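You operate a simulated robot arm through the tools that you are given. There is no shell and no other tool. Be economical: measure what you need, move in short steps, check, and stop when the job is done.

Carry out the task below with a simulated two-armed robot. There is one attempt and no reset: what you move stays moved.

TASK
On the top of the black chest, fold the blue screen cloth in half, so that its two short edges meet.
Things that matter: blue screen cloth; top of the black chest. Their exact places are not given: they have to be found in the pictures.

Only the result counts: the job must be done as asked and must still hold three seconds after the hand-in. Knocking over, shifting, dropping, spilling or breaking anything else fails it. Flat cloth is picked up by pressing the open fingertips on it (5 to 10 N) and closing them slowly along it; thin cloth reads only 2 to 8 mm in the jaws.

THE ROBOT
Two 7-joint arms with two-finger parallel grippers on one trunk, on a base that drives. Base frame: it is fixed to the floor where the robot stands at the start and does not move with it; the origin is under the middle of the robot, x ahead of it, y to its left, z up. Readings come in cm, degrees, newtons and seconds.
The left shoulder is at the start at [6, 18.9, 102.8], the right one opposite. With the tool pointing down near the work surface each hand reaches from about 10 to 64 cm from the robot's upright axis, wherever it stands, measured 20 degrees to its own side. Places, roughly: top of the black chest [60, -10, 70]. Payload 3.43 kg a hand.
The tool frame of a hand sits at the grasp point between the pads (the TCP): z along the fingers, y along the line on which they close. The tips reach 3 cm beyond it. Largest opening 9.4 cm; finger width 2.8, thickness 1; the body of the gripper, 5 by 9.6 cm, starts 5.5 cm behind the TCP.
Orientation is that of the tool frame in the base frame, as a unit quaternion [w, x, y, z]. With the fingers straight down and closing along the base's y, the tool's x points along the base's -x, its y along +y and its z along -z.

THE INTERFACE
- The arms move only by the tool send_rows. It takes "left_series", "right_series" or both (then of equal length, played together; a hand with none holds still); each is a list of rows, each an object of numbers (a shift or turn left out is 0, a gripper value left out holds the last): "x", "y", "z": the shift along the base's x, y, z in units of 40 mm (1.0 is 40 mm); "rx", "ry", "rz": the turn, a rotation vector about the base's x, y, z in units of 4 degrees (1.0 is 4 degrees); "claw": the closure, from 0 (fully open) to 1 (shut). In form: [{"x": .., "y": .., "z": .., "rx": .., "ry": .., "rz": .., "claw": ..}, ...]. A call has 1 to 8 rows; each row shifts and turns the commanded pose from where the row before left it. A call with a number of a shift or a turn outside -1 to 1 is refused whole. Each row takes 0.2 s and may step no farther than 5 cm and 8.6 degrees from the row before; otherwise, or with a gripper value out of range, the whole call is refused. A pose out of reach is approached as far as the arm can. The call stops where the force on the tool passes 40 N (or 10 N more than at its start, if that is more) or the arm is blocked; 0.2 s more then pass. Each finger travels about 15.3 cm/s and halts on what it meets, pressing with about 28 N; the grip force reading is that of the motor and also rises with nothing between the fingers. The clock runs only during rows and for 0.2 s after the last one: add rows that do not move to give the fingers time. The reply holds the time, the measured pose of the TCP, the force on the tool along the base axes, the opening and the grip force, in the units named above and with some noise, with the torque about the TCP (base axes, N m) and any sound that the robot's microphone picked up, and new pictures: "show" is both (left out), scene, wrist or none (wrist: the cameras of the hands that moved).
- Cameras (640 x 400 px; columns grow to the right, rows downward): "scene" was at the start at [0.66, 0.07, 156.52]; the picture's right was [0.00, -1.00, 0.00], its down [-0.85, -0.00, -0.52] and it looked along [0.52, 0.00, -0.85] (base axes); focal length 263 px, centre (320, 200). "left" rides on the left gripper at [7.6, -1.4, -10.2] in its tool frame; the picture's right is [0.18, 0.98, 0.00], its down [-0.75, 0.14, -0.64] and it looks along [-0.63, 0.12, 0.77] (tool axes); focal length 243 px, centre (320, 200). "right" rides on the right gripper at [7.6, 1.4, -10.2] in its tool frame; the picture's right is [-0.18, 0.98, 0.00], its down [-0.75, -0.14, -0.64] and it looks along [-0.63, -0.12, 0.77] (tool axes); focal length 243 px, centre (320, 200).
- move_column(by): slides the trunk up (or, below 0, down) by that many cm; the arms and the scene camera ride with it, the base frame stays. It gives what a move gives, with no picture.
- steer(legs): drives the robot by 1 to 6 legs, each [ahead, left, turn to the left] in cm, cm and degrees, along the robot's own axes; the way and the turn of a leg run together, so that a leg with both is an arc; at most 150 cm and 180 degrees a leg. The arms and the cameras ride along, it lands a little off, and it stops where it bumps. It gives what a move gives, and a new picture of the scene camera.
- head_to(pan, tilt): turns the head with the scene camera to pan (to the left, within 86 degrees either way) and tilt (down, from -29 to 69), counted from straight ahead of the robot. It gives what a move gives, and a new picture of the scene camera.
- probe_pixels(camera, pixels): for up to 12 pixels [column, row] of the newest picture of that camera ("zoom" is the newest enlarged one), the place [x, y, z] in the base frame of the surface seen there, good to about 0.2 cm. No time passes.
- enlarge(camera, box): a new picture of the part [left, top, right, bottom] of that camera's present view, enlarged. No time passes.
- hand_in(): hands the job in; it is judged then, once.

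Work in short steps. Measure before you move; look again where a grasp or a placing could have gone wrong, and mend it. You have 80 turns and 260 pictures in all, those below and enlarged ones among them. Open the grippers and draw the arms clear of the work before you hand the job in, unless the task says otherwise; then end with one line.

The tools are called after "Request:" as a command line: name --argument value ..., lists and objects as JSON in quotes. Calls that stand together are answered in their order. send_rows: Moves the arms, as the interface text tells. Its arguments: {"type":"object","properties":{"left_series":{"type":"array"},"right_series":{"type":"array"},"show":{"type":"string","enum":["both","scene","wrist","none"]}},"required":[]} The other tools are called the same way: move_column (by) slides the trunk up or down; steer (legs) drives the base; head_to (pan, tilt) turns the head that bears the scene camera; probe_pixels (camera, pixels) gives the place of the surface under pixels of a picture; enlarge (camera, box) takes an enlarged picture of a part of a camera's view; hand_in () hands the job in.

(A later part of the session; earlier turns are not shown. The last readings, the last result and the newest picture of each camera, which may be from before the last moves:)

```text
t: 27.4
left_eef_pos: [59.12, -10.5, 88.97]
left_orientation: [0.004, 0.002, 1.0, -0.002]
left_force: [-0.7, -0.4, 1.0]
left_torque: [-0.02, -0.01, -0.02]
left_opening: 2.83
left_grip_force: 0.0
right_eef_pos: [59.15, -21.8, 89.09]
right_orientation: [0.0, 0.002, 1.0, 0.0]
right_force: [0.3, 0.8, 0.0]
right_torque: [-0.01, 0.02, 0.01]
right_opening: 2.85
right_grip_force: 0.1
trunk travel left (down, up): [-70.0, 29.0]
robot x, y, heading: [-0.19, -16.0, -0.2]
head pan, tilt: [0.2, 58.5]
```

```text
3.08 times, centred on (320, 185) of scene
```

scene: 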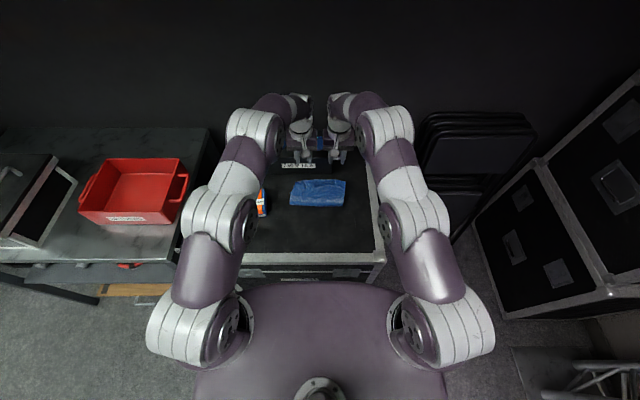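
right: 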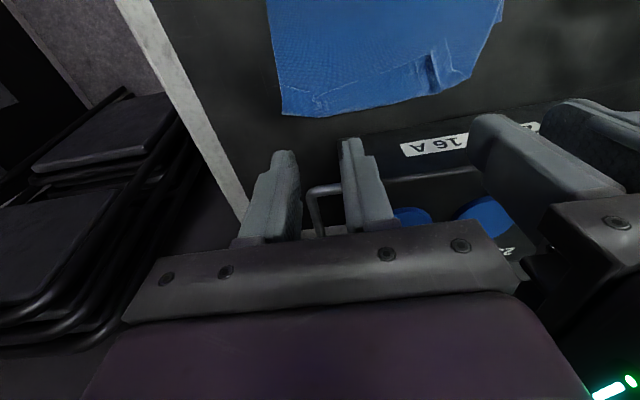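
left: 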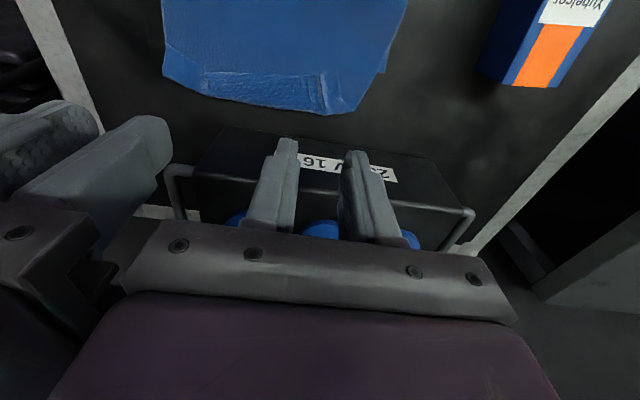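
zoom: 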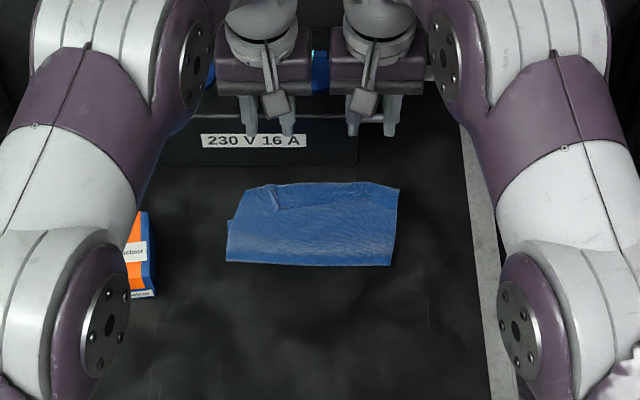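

The edge is still rolled over on top (strip ~2 cm) with rucks. I draw both hands back to look at the far edge squarely.

Request:
send_rows --left_series '[{"x": -0.6}, {"x": -0.9}, {"x": -0.9}, {"x": -0.9}, {"x": -0.2}, {}]' --right_series '[{"x": -0.6, "y": -0.4}, {"x": -0.9, "y": -0.5}, {"x": -0.9, "y": -0.5}, {"x": -0.9}, {"x": -0.2}, {}]' --show "none"

Request:
enlarge --camera "left" --box '[160, 80, 480, 280]'

Request:
enlarge --camera "right" --box '[160, 60, 560, 310]'

```text
t: 28.8
left_eef_pos: [45.23, -10.33, 88.84]
left_orientation: [0.004, 0.003, 1.0, -0.003]
left_force: [-0.6, 0.1, -1.0]
left_torque: [-0.02, 0.0, 0.0]
left_opening: 2.81
left_grip_force: 0.0
right_eef_pos: [45.04, -27.85, 89.0]
right_orientation: [0.0, 0.001, 1.0, 0.0]
right_force: [0.4, -0.7, 0.3]
right_torque: [0.03, -0.02, 0.03]
right_opening: 2.84
right_grip_force: 0.1
trunk travel left (down, up): [-70.0, 29.0]
robot x, y, heading: [-0.16, -16.23, -0.1]
head pan, tilt: [0.2, 58.5]
```

```text
2.00 times, centred on (320, 180) of left
```

zoom: 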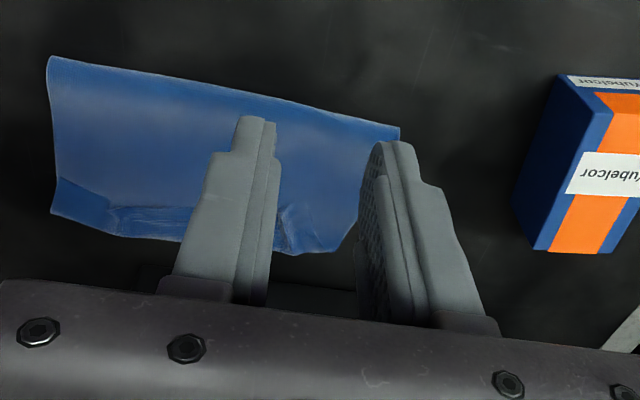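

```text
1.60 times, centred on (360, 185) of right
```

zoom: 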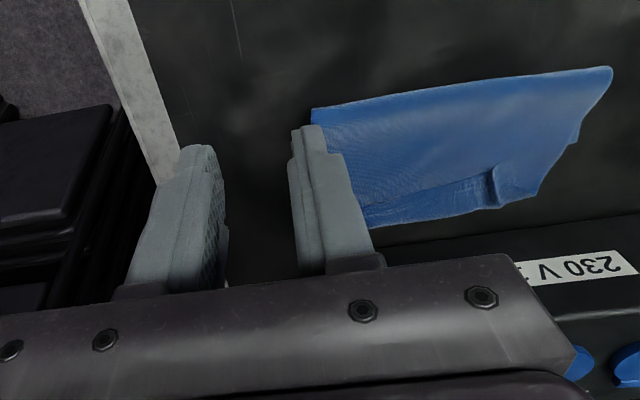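

I move both hands sideways out of the scene camera's line to see the folded cloth fully.

Request:
send_rows --left_series '[{"y": 0.9, "x": -0.3}, {"y": 0.9, "x": -0.3}, {"y": 0.9, "x": -0.3}, {"y": 0.9}, {"y": 0.5}]' --right_series '[{"y": -0.7, "x": -0.3}, {"y": -0.7, "x": -0.3}, {"y": -0.7, "x": -0.3}, {"y": -0.7}, {}]' --show "none"

Request:
enlarge --camera "scene" --box '[280, 165, 360, 215]'

```text
t: 30.0
left_eef_pos: [41.53, 6.3, 88.91]
left_orientation: [0.005, 0.001, 1.0, -0.002]
left_force: [-0.4, 0.2, -1.0]
left_torque: [0.0, 0.01, -0.03]
left_opening: 2.83
left_grip_force: 0.0
right_eef_pos: [41.6, -38.77, 88.87]
right_orientation: [0.0, 0.001, 1.0, 0.0]
right_force: [-0.6, -0.1, 0.6]
right_torque: [0.01, -0.04, -0.02]
right_opening: 2.82
right_grip_force: 0.1
trunk travel left (down, up): [-70.0, 29.0]
robot x, y, heading: [-0.08, -16.01, -0.1]
head pan, tilt: [0.2, 58.5]
```

```text
8.00 times, centred on (320, 190) of scene
```

zoom: 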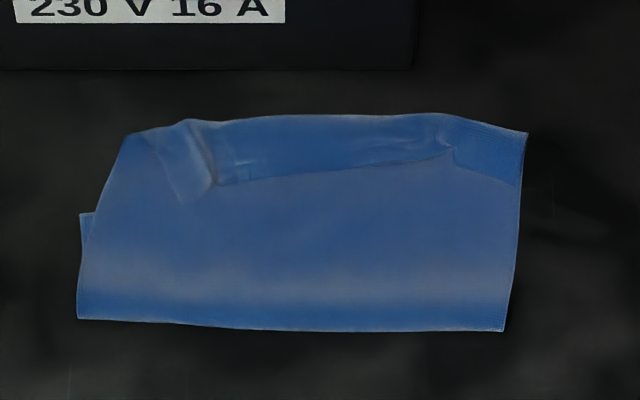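

Request:
probe_pixels --camera "zoom" --pixels '[[82, 215], [90, 235], [80, 317], [130, 136], [188, 121], [182, 200], [240, 183], [445, 150], [440, 115], [525, 133], [518, 183], [502, 330]]'

```text
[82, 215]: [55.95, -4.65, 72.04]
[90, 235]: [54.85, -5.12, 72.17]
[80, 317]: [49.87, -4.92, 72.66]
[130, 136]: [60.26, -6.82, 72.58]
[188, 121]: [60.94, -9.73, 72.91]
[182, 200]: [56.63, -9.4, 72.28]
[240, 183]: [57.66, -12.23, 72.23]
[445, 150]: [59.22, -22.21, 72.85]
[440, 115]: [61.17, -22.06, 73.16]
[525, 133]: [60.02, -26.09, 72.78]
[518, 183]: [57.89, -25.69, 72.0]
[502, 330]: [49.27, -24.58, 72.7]
```

The fold is not in half: the bottom's far corner is at x≈56, and the top's rolled edge reaches x≈61. I will unfold and redo: go pinch the far crease (x≈60.3, only top+flap there) with both hands.

Request:
send_rows --left_series '[{"x": 0.78, "y": -0.71}, {"x": 0.78, "y": -0.71}, {"x": 0.78, "y": -0.71}, {"x": 0.78, "y": -0.71}, {"x": 0.78, "y": -0.71}, {"x": 0.78, "y": -0.71}, {"z": -1}, {"z": -1}]' --right_series '[{"x": 0.78, "y": 0.7}, {"x": 0.78, "y": 0.7}, {"x": 0.78, "y": 0.7}, {"x": 0.78, "y": 0.7}, {"x": 0.78, "y": 0.7}, {"x": 0.78, "y": 0.7}, {"z": -1}, {"z": -1}]' --show "wrist"

```text
t: 31.8
left_eef_pos: [59.75, -11.07, 80.45]
left_orientation: [0.004, 0.001, 1.0, -0.002]
left_force: [1.1, -0.2, 0.7]
left_torque: [-0.02, 0.04, 0.01]
left_opening: 2.82
left_grip_force: 0.1
left hand out of reach, approached as far as the arm can: row 6
right_eef_pos: [59.48, -22.24, 80.67]
right_orientation: [0.0, 0.002, 1.0, 0.0]
right_force: [0.8, -0.8, -0.3]
right_torque: [-0.01, 0.0, 0.04]
right_opening: 2.83
right_grip_force: 0.0
right hand out of reach, approached as far as the arm can: row 6
trunk travel left (down, up): [-70.0, 29.0]
robot x, y, heading: [-0.02, -16.2, -0.5]
head pan, tilt: [0.2, 58.5]
```

right: 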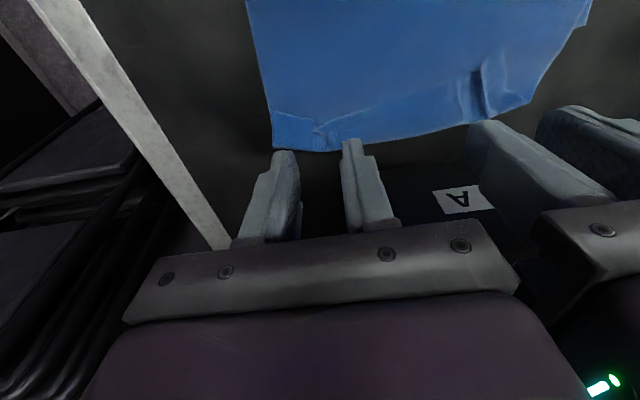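
left: 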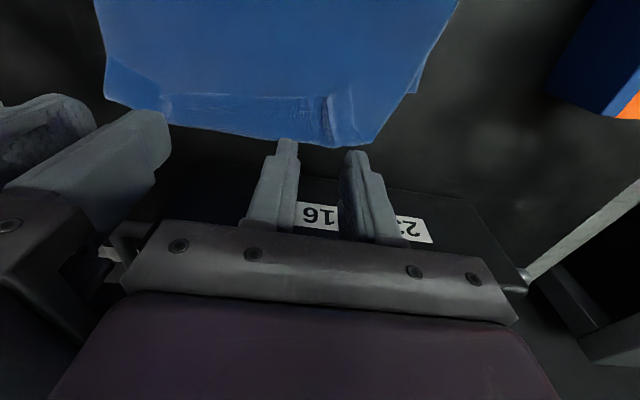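

I am over the crease. Lower to contact.

Request:
send_rows --left_series '[{"z": -0.5}, {"z": -0.4}, {"z": -0.25}, {"z": -0.12}, {"z": -0.05}, {}]' --right_series '[{"z": -0.5}, {"z": -0.4}, {"z": -0.28}, {"z": -0.13}, {"z": -0.06}, {}]' --show "none"

```text
t: 33.2
left_eef_pos: [59.31, -10.82, 75.28]
left_orientation: [0.004, 0.002, 1.0, -0.002]
left_force: [-1.2, 0.8, 0.4]
left_torque: [-0.01, -0.01, -0.01]
left_opening: 2.85
left_grip_force: 0.0
right_eef_pos: [59.42, -22.21, 75.25]
right_orientation: [0.0, 0.002, 1.0, 0.0]
right_force: [0.4, -0.4, 1.3]
right_torque: [0.0, 0.03, 0.01]
right_opening: 2.85
right_grip_force: 0.1
trunk travel left (down, up): [-70.0, 29.0]
robot x, y, heading: [0.26, -15.91, -0.3]
head pan, tilt: [0.2, 58.5]
```

Nearly touching; a little lower for about 10 N and close slowly.

Request:
send_rows --left_series '[{"z": -0.08}, {"claw": 0.74}, {"claw": 0.79}, {"claw": 0.84}, {"claw": 0.89}, {"claw": 0.94}, {"claw": 1.0}, {}]' --right_series '[{"z": -0.08}, {"claw": 0.74}, {"claw": 0.79}, {"claw": 0.84}, {"claw": 0.89}, {"claw": 0.94}, {"claw": 1.0}, {}]' --show "wrist"

```text
t: 35.0
left_eef_pos: [59.32, -10.91, 75.2]
left_orientation: [0.005, 0.002, 1.0, -0.003]
left_force: [2.6, -8.3, 14.4]
left_torque: [-0.26, 0.05, 0.08]
left_opening: 0.16
left_grip_force: 27.6
right_eef_pos: [59.13, -22.12, 75.16]
right_orientation: [0.002, 0.001, 1.0, 0.0]
right_force: [0.8, 10.0, 16.4]
right_torque: [0.35, 0.06, 0.01]
right_opening: 0.21
right_grip_force: 27.8
trunk travel left (down, up): [-70.0, 29.0]
robot x, y, heading: [0.09, -16.27, -0.4]
head pan, tilt: [0.2, 58.5]
```

right: 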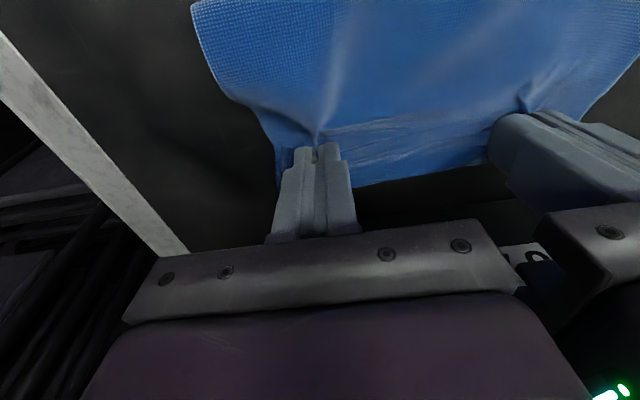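
left: 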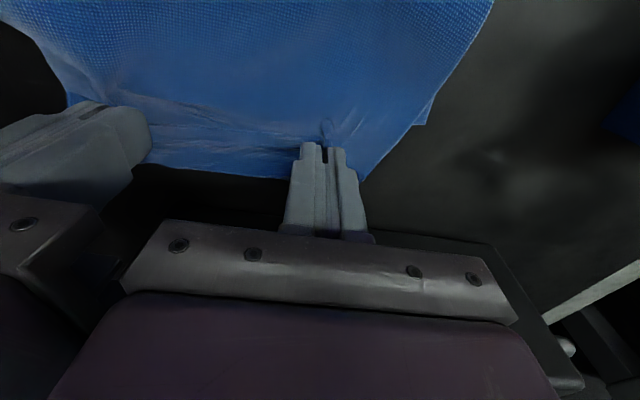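

Both hold cloth. I lift 5 cm while drawing back a little, then look.

Request:
send_rows --left_series '[{"z": 0.3}, {"z": 0.4}, {"z": 0.4, "x": -0.2}, {"z": 0.3, "x": -0.4}, {}]' --right_series '[{"z": 0.3}, {"z": 0.4}, {"z": 0.4, "x": -0.2}, {"z": 0.3, "x": -0.4}, {}]' --show "wrist"

Request:
enlarge --camera "scene" --box '[260, 140, 388, 220]'

```text
t: 36.2
left_eef_pos: [57.08, -10.85, 80.39]
left_orientation: [0.004, 0.002, 1.0, -0.002]
left_force: [2.9, -15.8, -0.3]
left_torque: [-0.47, -0.03, 0.14]
left_opening: 0.17
left_grip_force: 28.2
right_eef_pos: [56.85, -22.25, 80.5]
right_orientation: [-0.001, 0.002, 1.0, 0.0]
right_force: [-2.2, 14.7, -0.5]
right_torque: [0.47, 0.13, 0.19]
right_opening: 0.22
right_grip_force: 28.1
trunk travel left (down, up): [-70.0, 29.0]
robot x, y, heading: [0.01, -16.27, -0.0]
head pan, tilt: [0.2, 58.5]
```

right: 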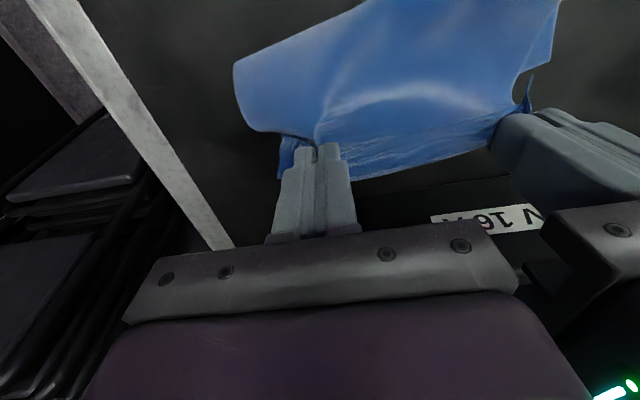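
left: 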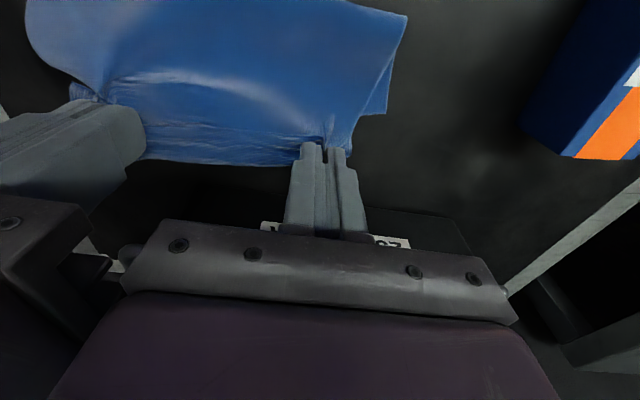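

```text
5.00 times, centred on (324, 180) of scene
```

zoom: 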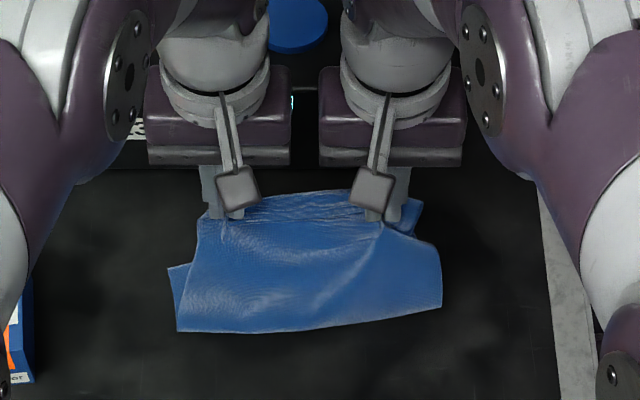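

I relax the hands slightly inward and carry the edge back toward the robot to unfold.

Request:
send_rows --left_series '[{"y": -0.08, "x": -0.4, "z": 0.2}, {"x": -0.7, "z": 0.2}, {"x": -0.7}, {"x": -0.7}, {"x": -0.7, "z": -0.2}, {"x": -0.7, "z": -0.3}, {"x": -0.5, "z": -0.3}, {}]' --right_series '[{"y": 0.08, "x": -0.4, "z": 0.2}, {"x": -0.7, "z": 0.2}, {"x": -0.7}, {"x": -0.7}, {"x": -0.7, "z": -0.2}, {"x": -0.7, "z": -0.3}, {"x": -0.5, "z": -0.3}, {}]' --show "wrist"

Request:
enlarge --camera "scene" --box '[240, 150, 400, 250]'

```text
t: 38.0
left_eef_pos: [39.38, -11.35, 78.78]
left_orientation: [0.005, 0.002, 1.0, -0.002]
left_force: [-0.5, 0.2, 0.1]
left_torque: [-0.01, -0.02, -0.02]
left_opening: 0.16
left_grip_force: 28.2
right_eef_pos: [39.2, -21.59, 79.16]
right_orientation: [0.0, 0.002, 1.0, 0.0]
right_force: [-0.8, 0.5, -0.1]
right_torque: [-0.04, 0.04, 0.0]
right_opening: 0.23
right_grip_force: 28.1
trunk travel left (down, up): [-70.0, 29.0]
robot x, y, heading: [-0.09, -15.94, -0.1]
head pan, tilt: [0.2, 58.5]
```

right: 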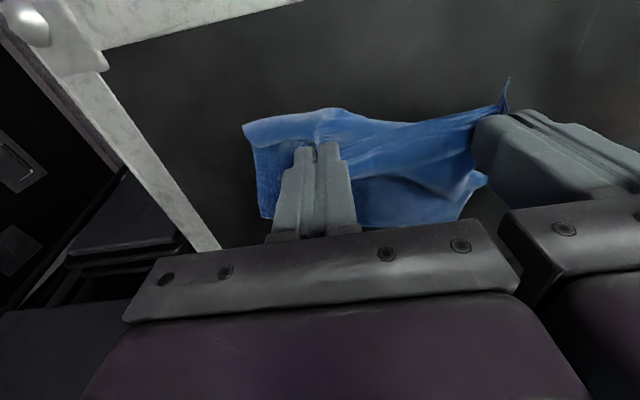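
left: 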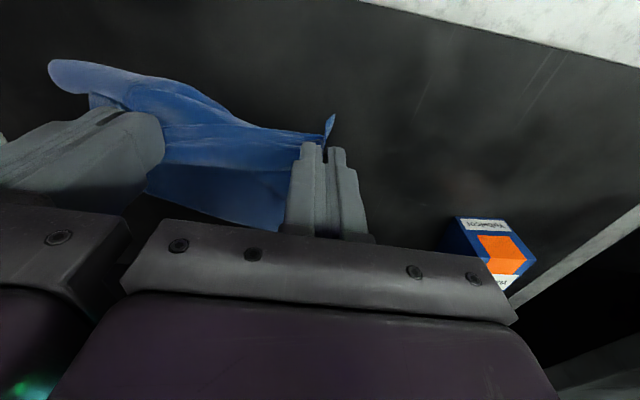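

```text
4.00 times, centred on (320, 200) of scene
```

zoom: 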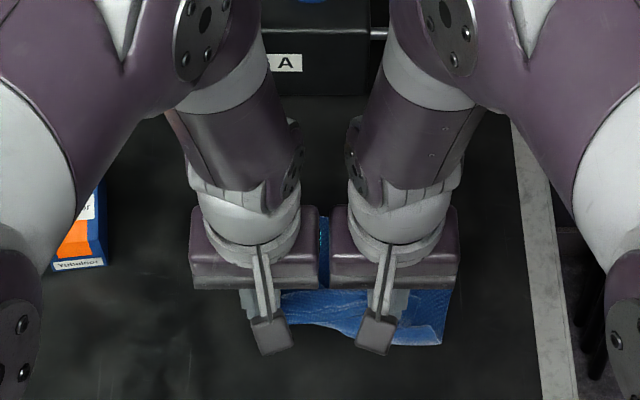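

The right hand seems to have caught the lower layer as well. I lower, release both and move clear to see the state.

Request:
send_rows --left_series '[{"x": -0.3, "z": -0.4}, {"x": -0.2, "z": -0.25}, {"claw": 0.8}, {"claw": 0.6}, {"claw": 0.4, "z": 0.5}, {"z": 0.9}, {"z": 0.9, "y": 0.5}, {"y": 0.9, "z": 0.7}]' --right_series '[{"x": -0.3, "z": -0.4}, {"x": -0.2, "z": -0.25}, {"claw": 0.8}, {"claw": 0.6}, {"claw": 0.4, "z": 0.5}, {"z": 0.9}, {"z": 0.9, "y": -0.5}, {"y": -0.9, "z": 0.7}]' --show "none"

Request:
send_rows --left_series '[{"y": 0.9}, {"y": 0.9}, {"y": 0.9}, {"y": 0.5}]' --right_series '[{"y": -0.9}, {"y": -0.9}, {"y": -0.9}, {"y": -0.5}]' --show "none"

Request:
enlarge --camera "scene" --box '[264, 170, 376, 240]'

```text
t: 39.8
left_eef_pos: [37.41, -5.65, 88.47]
left_orientation: [0.004, 0.003, 1.0, -0.001]
left_force: [-0.2, -0.1, 0.3]
left_torque: [-0.04, 0.0, -0.01]
left_opening: 5.64
left_grip_force: 0.0
right_eef_pos: [36.9, -27.67, 88.31]
right_orientation: [0.001, 0.003, 1.0, 0.001]
right_force: [0.7, -0.1, -0.5]
right_torque: [-0.02, 0.0, 0.04]
right_opening: 5.64
right_grip_force: 0.0
trunk travel left (down, up): [-70.0, 29.0]
robot x, y, heading: [-0.21, -16.21, -0.2]
head pan, tilt: [0.2, 58.5]
```

```text
t: 40.8
left_eef_pos: [37.4, 7.29, 88.24]
left_orientation: [0.003, 0.001, 1.0, -0.002]
left_force: [-0.9, -0.4, 0.1]
left_torque: [0.01, -0.01, 0.0]
left_opening: 5.65
left_grip_force: 0.1
right_eef_pos: [37.39, -40.38, 88.59]
right_orientation: [0.0, 0.002, 1.0, 0.0]
right_force: [0.2, 0.5, 0.2]
right_torque: [0.02, 0.01, 0.0]
right_opening: 5.63
right_grip_force: 0.0
trunk travel left (down, up): [-70.0, 29.0]
robot x, y, heading: [0.03, -16.57, -0.2]
head pan, tilt: [0.2, 58.5]
```

```text
5.71 times, centred on (320, 205) of scene
```

zoom: 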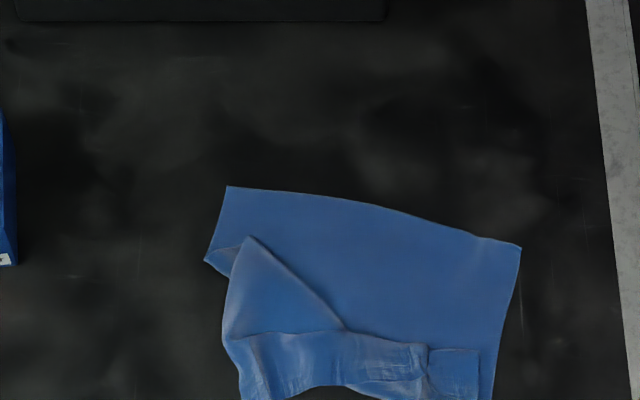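

Request:
enlarge --camera "scene" --box '[280, 190, 376, 250]'

Request:
enlarge --camera "left" --box '[0, 0, 640, 400]'

Request:
enlarge --camera "right" --box '[240, 0, 640, 250]'

```text
6.67 times, centred on (328, 220) of scene
```

zoom: 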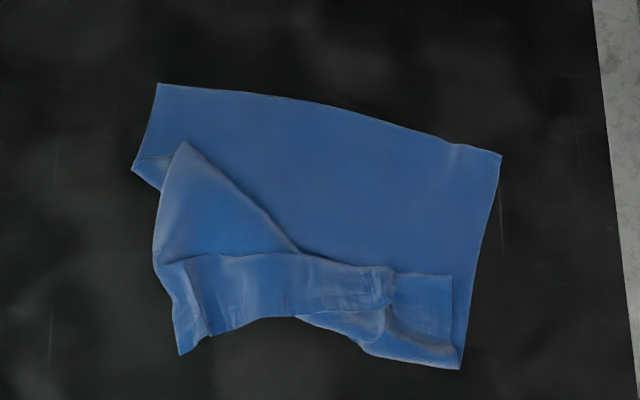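

```text
1.00 times, centred on (320, 200) of left
```

zoom: 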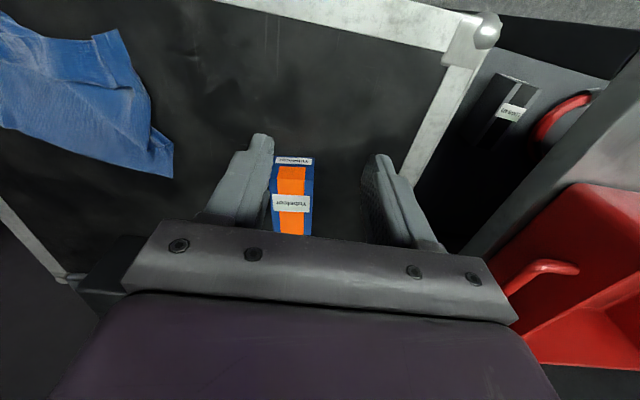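

```text
1.60 times, centred on (440, 125) of right
```

zoom: 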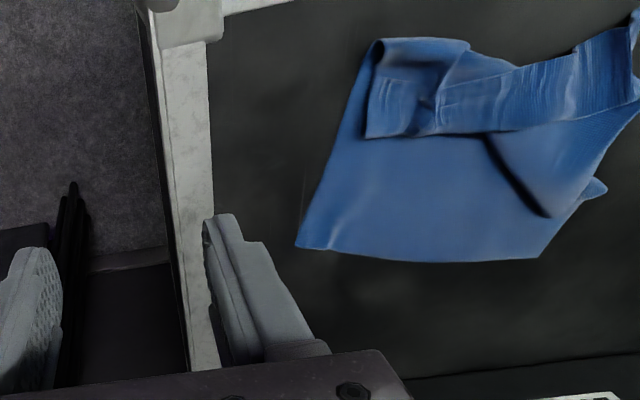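

I zoom again and probe the cloth's layout.

Request:
enlarge --camera "scene" --box '[296, 198, 360, 238]'

Request:
probe_pixels --camera "scene" --pixels '[[304, 203], [355, 213], [308, 211], [300, 215], [307, 242], [326, 236], [345, 232], [349, 244], [305, 230], [330, 225], [316, 222], [336, 234]]'

```text
10.00 times, centred on (328, 218) of scene
```

zoom: 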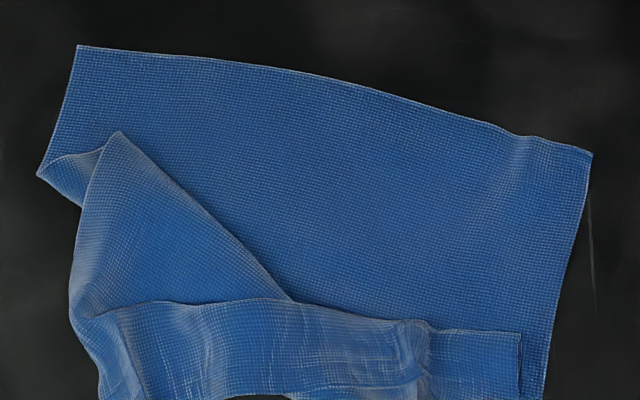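

```text
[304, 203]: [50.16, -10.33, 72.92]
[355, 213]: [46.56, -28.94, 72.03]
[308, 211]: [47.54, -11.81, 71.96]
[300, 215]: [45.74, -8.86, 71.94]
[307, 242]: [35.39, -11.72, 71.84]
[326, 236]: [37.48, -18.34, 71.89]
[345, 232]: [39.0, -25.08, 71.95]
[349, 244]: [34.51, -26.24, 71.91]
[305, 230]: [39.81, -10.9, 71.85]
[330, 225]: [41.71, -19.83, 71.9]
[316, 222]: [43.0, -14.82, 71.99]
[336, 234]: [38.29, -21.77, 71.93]
```

The far edge is true at (50.2,-10.3)–(46.6,-28.9); the near end is crumpled. I'll turn both hands 90° (jaws closing along x) so that pinches lie parallel to the edge, with the cameras outward.

Request:
send_rows --left_series '[{"rz": -1}, {"rz": -1}, {"rz": -1}, {"rz": -1}, {"rz": -1}, {"rz": -1}, {"rz": -1}, {"rz": -1}]' --right_series '[{"rz": 1}, {"rz": 1}, {"rz": 1}, {"rz": 1}, {"rz": 1}, {"rz": 1}, {"rz": 1}, {"rz": 1}]' --show "none"

Request:
send_rows --left_series '[{"rz": -1}, {"rz": -1}, {"rz": -1}, {"rz": -1}, {"rz": -1}, {"rz": -1}, {"rz": -1}, {"rz": -1}]' --right_series '[{"rz": 1}, {"rz": 1}, {"rz": 1}, {"rz": 1}, {"rz": 1}, {"rz": 1}, {"rz": 1}, {"rz": 1}]' --show "none"

Request:
send_rows --left_series '[{"rz": -1}, {"rz": -1}, {"rz": -1}, {"rz": -1}, {"rz": -1}, {"rz": -1}, {"rz": -0.5}, {}]' --right_series '[{"rz": 1}, {"rz": 1}, {"rz": 1}, {"rz": 1}, {"rz": 1}, {"rz": 1}, {"rz": 0.5}, {}]'

```text
t: 42.6
left_eef_pos: [37.48, 7.18, 88.3]
left_orientation: [0.004, 0.278, 0.961, -0.003]
left_force: [-0.8, -0.1, 0.3]
left_torque: [0.02, 0.0, -0.03]
left_opening: 5.63
left_grip_force: 0.0
right_eef_pos: [37.2, -40.28, 88.43]
right_orientation: [0.0, -0.274, 0.962, 0.0]
right_force: [0.5, 0.2, -0.5]
right_torque: [-0.01, -0.03, -0.01]
right_opening: 5.63
right_grip_force: 0.0
trunk travel left (down, up): [-70.0, 29.0]
robot x, y, heading: [0.29, -15.98, -0.1]
head pan, tilt: [0.2, 58.5]
```

```text
t: 44.4
left_eef_pos: [37.44, 7.35, 88.32]
left_orientation: [0.003, 0.533, 0.846, -0.004]
left_force: [0.5, -0.3, 0.3]
left_torque: [0.0, 0.0, -0.01]
left_opening: 5.65
left_grip_force: 0.1
right_eef_pos: [37.28, -40.28, 88.24]
right_orientation: [0.0, -0.529, 0.849, 0.0]
right_force: [0.2, 0.9, 0.2]
right_torque: [0.02, -0.02, -0.03]
right_opening: 5.65
right_grip_force: 0.1
trunk travel left (down, up): [-70.0, 29.0]
robot x, y, heading: [0.43, -15.81, -0.2]
head pan, tilt: [0.2, 58.5]
```

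```text
t: 46.2
left_eef_pos: [37.51, 7.19, 88.3]
left_orientation: [0.002, 0.709, 0.705, -0.005]
left_force: [0.1, -0.3, 0.0]
left_torque: [0.01, 0.0, -0.02]
left_opening: 5.65
left_grip_force: 0.1
right_eef_pos: [37.16, -40.22, 88.34]
right_orientation: [-0.001, -0.707, 0.708, 0.0]
right_force: [0.2, -0.2, -0.3]
right_torque: [0.04, 0.0, 0.02]
right_opening: 5.64
right_grip_force: 0.2
trunk travel left (down, up): [-70.0, 29.0]
robot x, y, heading: [-0.11, -16.17, -0.1]
head pan, tilt: [0.2, 58.5]
```

scene: 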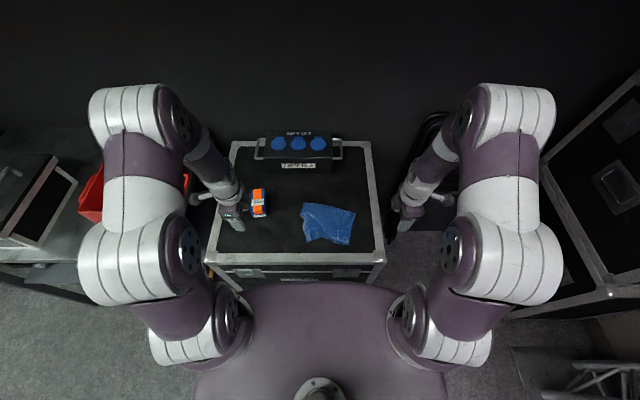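
right: 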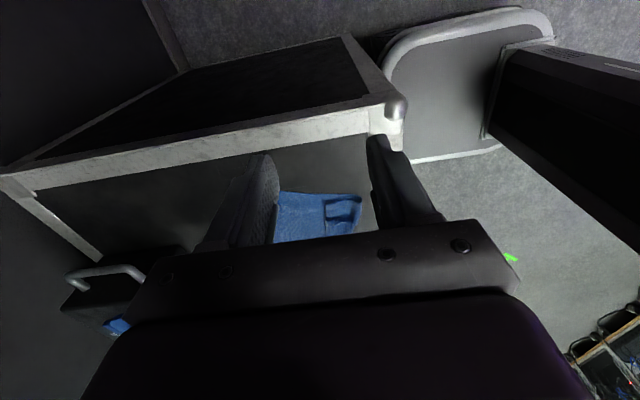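
left: 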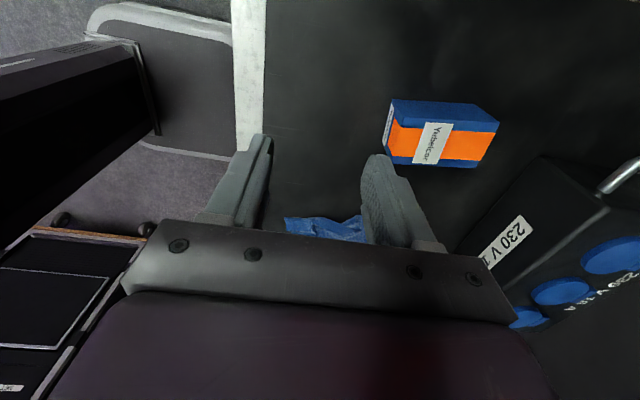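

The view of the cloth is now unobstructed. I zoom on its near end and probe it.

Request:
enlarge --camera "scene" --box '[296, 216, 360, 256]'

Request:
probe_pixels --camera "zoom" --pixels '[[115, 140], [105, 200], [160, 230], [240, 130], [300, 140], [330, 170], [420, 180], [515, 160], [510, 220], [490, 285], [440, 260], [540, 290]]'

```text
10.00 times, centred on (328, 236) of scene
```

zoom: 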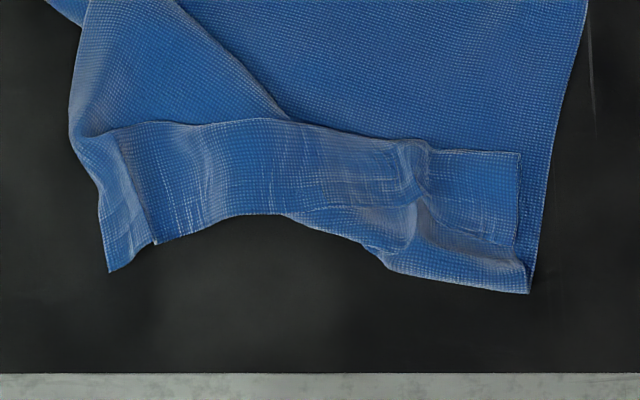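

```text
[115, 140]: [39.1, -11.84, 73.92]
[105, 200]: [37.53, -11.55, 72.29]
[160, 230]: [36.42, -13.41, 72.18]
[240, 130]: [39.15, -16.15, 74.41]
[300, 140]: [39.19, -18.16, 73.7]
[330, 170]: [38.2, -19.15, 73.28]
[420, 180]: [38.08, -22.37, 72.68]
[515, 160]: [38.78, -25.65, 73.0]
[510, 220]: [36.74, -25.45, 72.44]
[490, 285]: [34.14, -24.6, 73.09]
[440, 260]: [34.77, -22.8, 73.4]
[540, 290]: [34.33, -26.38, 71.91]
```

The near edge (strip, x≈36.5, pointing to the robot) stands in a raised ridge up to z≈74. I bring the left hand over the strip's middle (37.8, -17) to grab it.

Request:
send_rows --left_series '[{"y": -0.9, "claw": 0.6}, {"y": -0.9}, {"y": -0.9}, {"y": -0.9}, {"y": -0.9}, {"y": -0.9}, {"y": -0.6, "x": 0.08, "z": -0.8}, {"z": -0.8}]' --show "wrist"

```text
t: 48.0
left_eef_pos: [37.57, -16.89, 81.85]
left_orientation: [0.001, 0.708, 0.706, -0.004]
left_force: [-0.1, -0.3, 0.3]
left_torque: [-0.01, 0.01, 0.04]
left_opening: 3.78
left_grip_force: 0.1
right_eef_pos: [37.18, -40.24, 88.2]
right_orientation: [0.001, -0.706, 0.708, 0.0]
right_force: [-1.4, -0.2, -0.3]
right_torque: [0.01, 0.04, 0.02]
right_opening: 5.65
right_grip_force: 0.0
trunk travel left (down, up): [-70.0, 29.0]
robot x, y, heading: [0.28, -16.08, -0.2]
head pan, tilt: [0.2, 58.5]
```

left: 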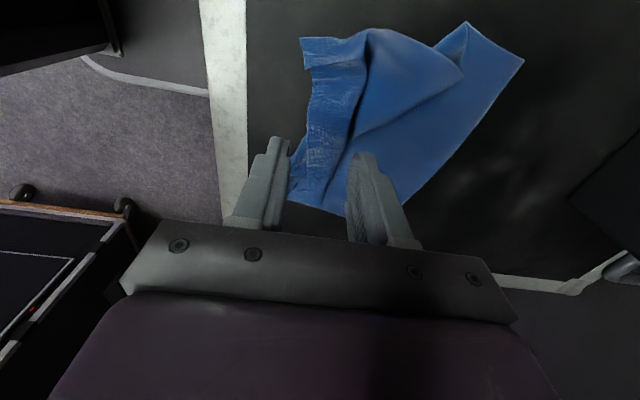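

The ridge lies between the fingers. I descend to the surface and close slowly.

Request:
send_rows --left_series '[{"z": -0.6}, {"z": -0.5}, {"z": -0.35}, {"z": -0.15}, {"z": -0.05}, {}]' --show "wrist"

```text
t: 49.4
left_eef_pos: [37.82, -16.84, 75.23]
left_orientation: [0.002, 0.708, 0.706, -0.004]
left_force: [0.2, -0.2, 0.1]
left_torque: [-0.01, -0.01, 0.01]
left_opening: 3.75
left_grip_force: 0.0
right_eef_pos: [37.2, -40.15, 88.31]
right_orientation: [0.0, -0.706, 0.709, 0.0]
right_force: [-0.5, -0.3, 0.8]
right_torque: [0.02, 0.02, 0.02]
right_opening: 5.61
right_grip_force: 0.1
trunk travel left (down, up): [-70.0, 29.0]
robot x, y, heading: [-0.12, -15.93, -0.5]
head pan, tilt: [0.2, 58.5]
```

left: 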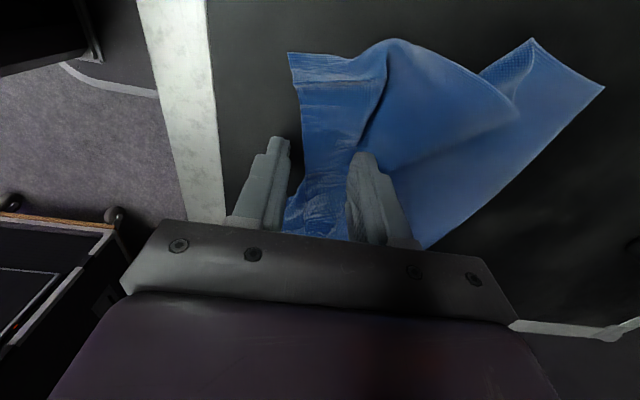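

Tips are just on the surface without pressing. I close slowly, then lift.

Request:
send_rows --left_series '[{"z": -0.03, "claw": 0.68}, {"claw": 0.76}, {"claw": 0.84}, {"claw": 0.92}, {"claw": 1.0}, {}, {"z": 0.4}, {"z": 0.6}]' --show "wrist"

Request:
enlarge --camera "right" --box '[160, 100, 480, 300]'

```text
t: 51.2
left_eef_pos: [37.7, -16.86, 79.22]
left_orientation: [0.002, 0.708, 0.706, -0.004]
left_force: [-0.3, 0.1, 0.1]
left_torque: [0.04, -0.02, 0.03]
left_opening: 0.6
left_grip_force: 28.4
right_eef_pos: [37.3, -40.17, 88.26]
right_orientation: [0.0, -0.705, 0.709, 0.0]
right_force: [-0.1, -0.2, 0.0]
right_torque: [0.01, -0.04, 0.03]
right_opening: 5.66
right_grip_force: 0.0
trunk travel left (down, up): [-70.0, 29.0]
robot x, y, heading: [-0.27, -16.01, -0.1]
head pan, tilt: [0.2, 58.5]
```

left: 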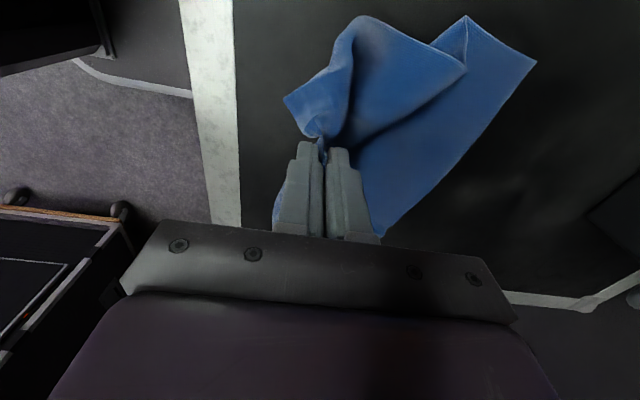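

```text
2.00 times, centred on (320, 200) of right
```

zoom: 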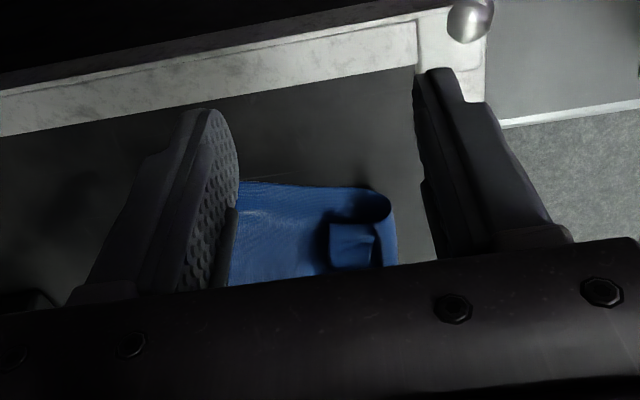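

Opening 6 mm: a good handful. I lift while moving forward so the cloth hangs and unravels.

Request:
send_rows --left_series '[{"z": 0.8, "x": 0.3}, {"z": 0.8, "x": 0.4}, {"z": 0.8, "x": 0.5}, {"z": 0.8, "x": 0.5}, {"z": 0.8, "x": 0.5}, {"z": 0.8, "x": 0.4}, {}, {}]' --show "scene"

Request:
enlarge --camera "scene" --box '[230, 100, 422, 220]'

Request:
enlarge --camera "right" --box '[80, 0, 560, 300]'

```text
t: 53.0
left_eef_pos: [48.17, -16.64, 98.48]
left_orientation: [0.002, 0.708, 0.706, -0.004]
left_force: [-0.4, 0.0, 0.4]
left_torque: [-0.01, 0.02, 0.01]
left_opening: 0.56
left_grip_force: 27.8
right_eef_pos: [37.28, -40.26, 88.34]
right_orientation: [0.0, -0.706, 0.708, 0.0]
right_force: [0.0, -0.3, 0.1]
right_torque: [-0.03, -0.02, 0.01]
right_opening: 5.63
right_grip_force: 0.0
trunk travel left (down, up): [-70.0, 29.0]
robot x, y, heading: [-0.12, -15.9, -0.2]
head pan, tilt: [0.2, 58.5]
```

scene: 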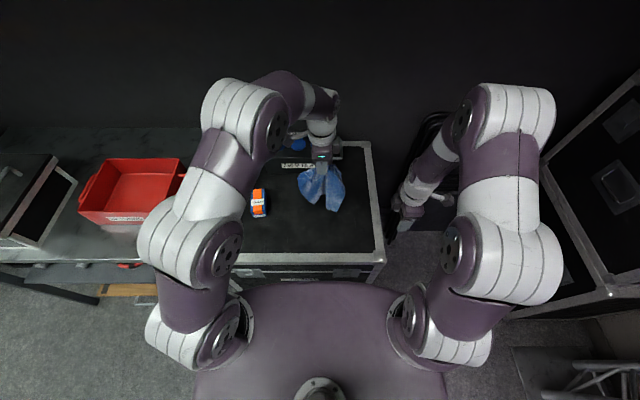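

```text
3.33 times, centred on (326, 160) of scene
```

zoom: 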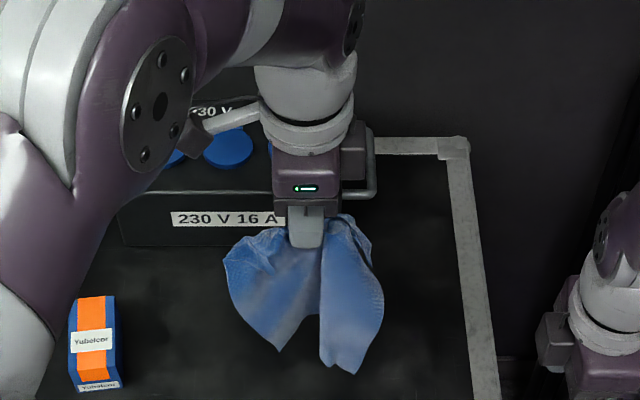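

```text
1.33 times, centred on (320, 150) of right
```

zoom: 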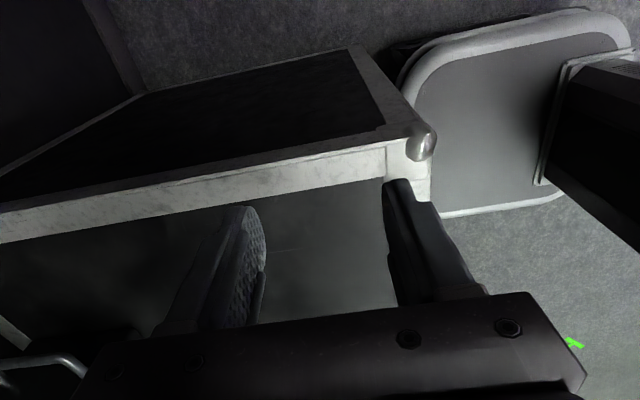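

The cloth hangs in two lobes. I probe the hanging corners so the right hand can take one.

Request:
enlarge --camera "scene" --box '[290, 155, 354, 215]'

Request:
probe_pixels --camera "scene" --pixels '[[314, 203], [332, 210], [336, 205], [343, 190], [340, 172], [300, 175], [306, 190], [325, 185], [327, 200], [335, 180]]'

```text
6.67 times, centred on (322, 185) of scene
```

zoom: 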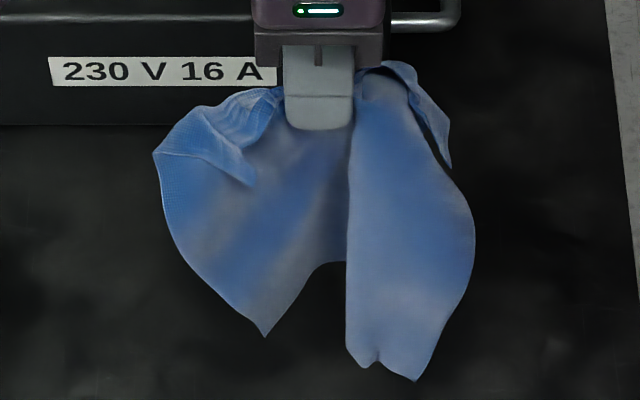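

```text
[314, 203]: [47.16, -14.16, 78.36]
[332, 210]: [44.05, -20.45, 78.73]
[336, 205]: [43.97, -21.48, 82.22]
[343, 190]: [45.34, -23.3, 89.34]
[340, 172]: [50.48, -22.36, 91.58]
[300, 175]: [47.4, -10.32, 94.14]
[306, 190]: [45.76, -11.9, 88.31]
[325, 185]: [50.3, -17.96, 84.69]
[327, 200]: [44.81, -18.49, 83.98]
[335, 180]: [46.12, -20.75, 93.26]
```

I'll re-lay it: move forward, lower until the hem touches, then draw back while lowering so it lies out.

Request:
send_rows --left_series '[{"x": 0.6}, {"x": 0.7}, {"x": 0.7, "z": -0.4}, {"x": 0.3, "z": -0.7}, {"z": -0.6}, {}, {}]' --show "none"

Request:
send_rows --left_series '[{"x": -0.5, "z": -0.2}, {"x": -0.7, "z": -0.4}, {"x": -0.7, "z": -0.4}, {"x": -0.7, "z": -0.5}, {"x": -0.7, "z": -0.5}, {"x": -0.7, "z": -0.6}, {"x": -0.7, "z": -0.6}, {}]' --show "scene"

Request:
enlarge --camera "scene" --box '[240, 150, 400, 250]'

```text
t: 54.6
left_eef_pos: [55.5, -16.03, 90.54]
left_orientation: [0.002, 0.708, 0.706, -0.004]
left_force: [1.0, -0.5, -0.1]
left_torque: [-0.04, 0.01, 0.01]
left_opening: 0.37
left_grip_force: 27.8
left hand out of reach, approached as far as the arm can: row 2, 3
right_eef_pos: [37.3, -40.19, 88.33]
right_orientation: [0.0, -0.706, 0.708, 0.0]
right_force: [-0.1, -0.6, -1.1]
right_torque: [0.02, 0.0, 0.02]
right_opening: 5.63
right_grip_force: 0.0
trunk travel left (down, up): [-70.0, 29.0]
robot x, y, heading: [-0.05, -16.21, 0.0]
head pan, tilt: [0.2, 58.5]
```

```text
t: 56.4
left_eef_pos: [37.12, -16.03, 77.88]
left_orientation: [0.001, 0.709, 0.705, -0.004]
left_force: [0.3, 0.5, 0.2]
left_torque: [0.0, 0.01, 0.01]
left_opening: 0.39
left_grip_force: 28.1
right_eef_pos: [37.2, -40.35, 88.19]
right_orientation: [0.0, -0.706, 0.709, 0.0]
right_force: [-0.3, 0.1, -0.3]
right_torque: [-0.02, -0.03, -0.03]
right_opening: 5.65
right_grip_force: 0.1
trunk travel left (down, up): [-70.0, 29.0]
robot x, y, heading: [0.02, -16.1, -0.1]
head pan, tilt: [0.2, 58.5]
```

scene: 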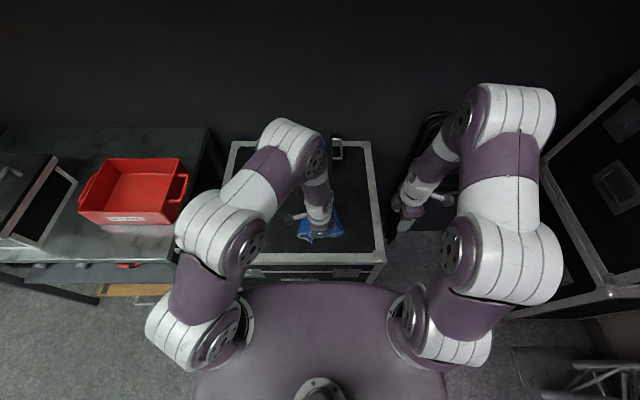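

```text
4.00 times, centred on (320, 200) of scene
```

zoom: 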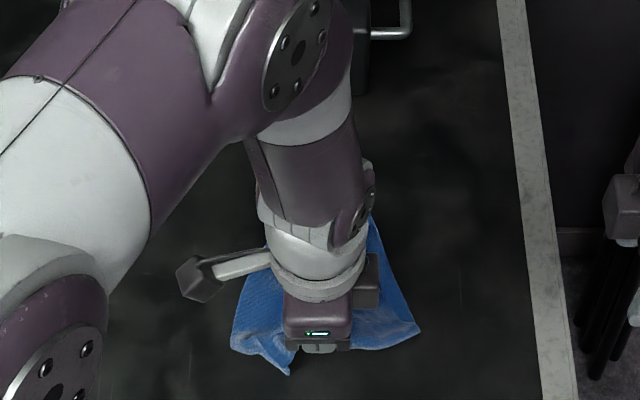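

I draw back 3 cm more, lower to the surface, release and move clear to look.

Request:
send_rows --left_series '[{"x": -0.4, "z": -0.2}, {"x": -0.4, "z": -0.25}, {"claw": 0.85}, {"claw": 0.7}, {"claw": 0.5}, {"z": 0.6}, {"z": 0.9}, {"z": 0.9}]' --show "none"

Request:
send_rows --left_series '[{"y": 0.9, "z": 0.3}, {"y": 0.9}, {"y": 0.9}, {"y": 0.9}, {"y": 0.9}, {"y": 0.9}]' --show "none"

Request:
enlarge --camera "scene" --box '[272, 180, 368, 260]'

```text
t: 58.2
left_eef_pos: [33.78, -16.14, 85.7]
left_orientation: [0.001, 0.709, 0.705, -0.003]
left_force: [-0.8, -0.6, -0.1]
left_torque: [-0.03, 0.01, 0.06]
left_opening: 4.71
left_grip_force: 0.1
right_eef_pos: [37.18, -40.29, 88.34]
right_orientation: [0.0, -0.706, 0.708, -0.001]
right_force: [-0.2, -0.3, -0.9]
right_torque: [0.02, -0.01, 0.0]
right_opening: 5.63
right_grip_force: 0.0
trunk travel left (down, up): [-70.0, 29.0]
robot x, y, heading: [0.13, -16.25, -0.1]
head pan, tilt: [0.2, 58.5]
```

```text
t: 59.6
left_eef_pos: [33.88, 5.54, 86.74]
left_orientation: [0.002, 0.709, 0.706, -0.004]
left_force: [-0.3, -0.5, 0.4]
left_torque: [0.01, 0.01, -0.01]
left_opening: 4.7
left_grip_force: 0.0
right_eef_pos: [37.31, -40.18, 88.32]
right_orientation: [-0.001, -0.706, 0.708, 0.0]
right_force: [0.6, 0.8, -0.2]
right_torque: [0.0, 0.03, 0.01]
right_opening: 5.62
right_grip_force: 0.0
trunk travel left (down, up): [-70.0, 29.0]
robot x, y, heading: [-0.16, -15.94, -0.2]
head pan, tilt: [0.2, 58.5]
```

```text
5.00 times, centred on (320, 220) of scene
```

zoom: 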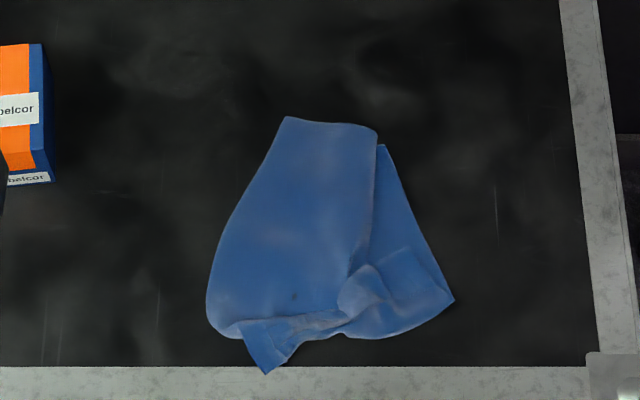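

Much better laid out, with one lengthwise pleat. I zoom and probe.

Request:
enlarge --camera "scene" --box '[306, 200, 370, 256]'

Request:
probe_pixels --camera "scene" --pixels '[[330, 204], [347, 207], [348, 210], [314, 238], [325, 254], [331, 248], [341, 237], [345, 245], [353, 230], [362, 240], [346, 230], [320, 247]]'

```text
7.14 times, centred on (338, 228) of scene
```

zoom: 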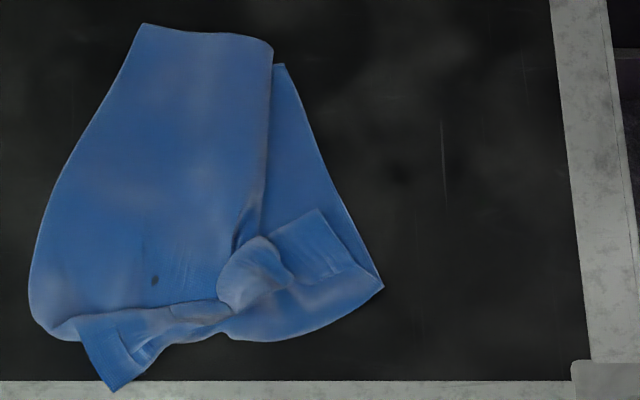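

```text
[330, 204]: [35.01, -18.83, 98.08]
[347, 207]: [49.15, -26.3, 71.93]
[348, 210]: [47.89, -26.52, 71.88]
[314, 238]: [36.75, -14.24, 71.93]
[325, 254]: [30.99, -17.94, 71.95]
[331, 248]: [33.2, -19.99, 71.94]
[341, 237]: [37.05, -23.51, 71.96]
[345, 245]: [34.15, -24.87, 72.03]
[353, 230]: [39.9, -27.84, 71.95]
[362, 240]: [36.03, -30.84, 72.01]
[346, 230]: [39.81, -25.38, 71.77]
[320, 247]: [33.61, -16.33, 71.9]
```

Scene probes were from a stale picture; I probe on the fresh zoom instead.

Request:
probe_pixels --camera "zoom" --pixels '[[145, 27], [270, 45], [280, 68], [380, 287], [320, 212], [113, 388], [32, 310], [78, 320], [230, 338], [250, 265], [265, 150], [160, 350]]'

```text
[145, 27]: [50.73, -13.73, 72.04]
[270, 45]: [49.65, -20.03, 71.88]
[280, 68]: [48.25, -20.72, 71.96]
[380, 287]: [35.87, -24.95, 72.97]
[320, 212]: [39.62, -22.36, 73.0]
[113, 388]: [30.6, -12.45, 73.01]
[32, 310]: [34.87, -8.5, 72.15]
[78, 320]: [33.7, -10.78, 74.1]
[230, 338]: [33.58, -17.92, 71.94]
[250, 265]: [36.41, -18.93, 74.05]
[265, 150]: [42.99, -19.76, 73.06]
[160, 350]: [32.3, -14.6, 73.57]
```

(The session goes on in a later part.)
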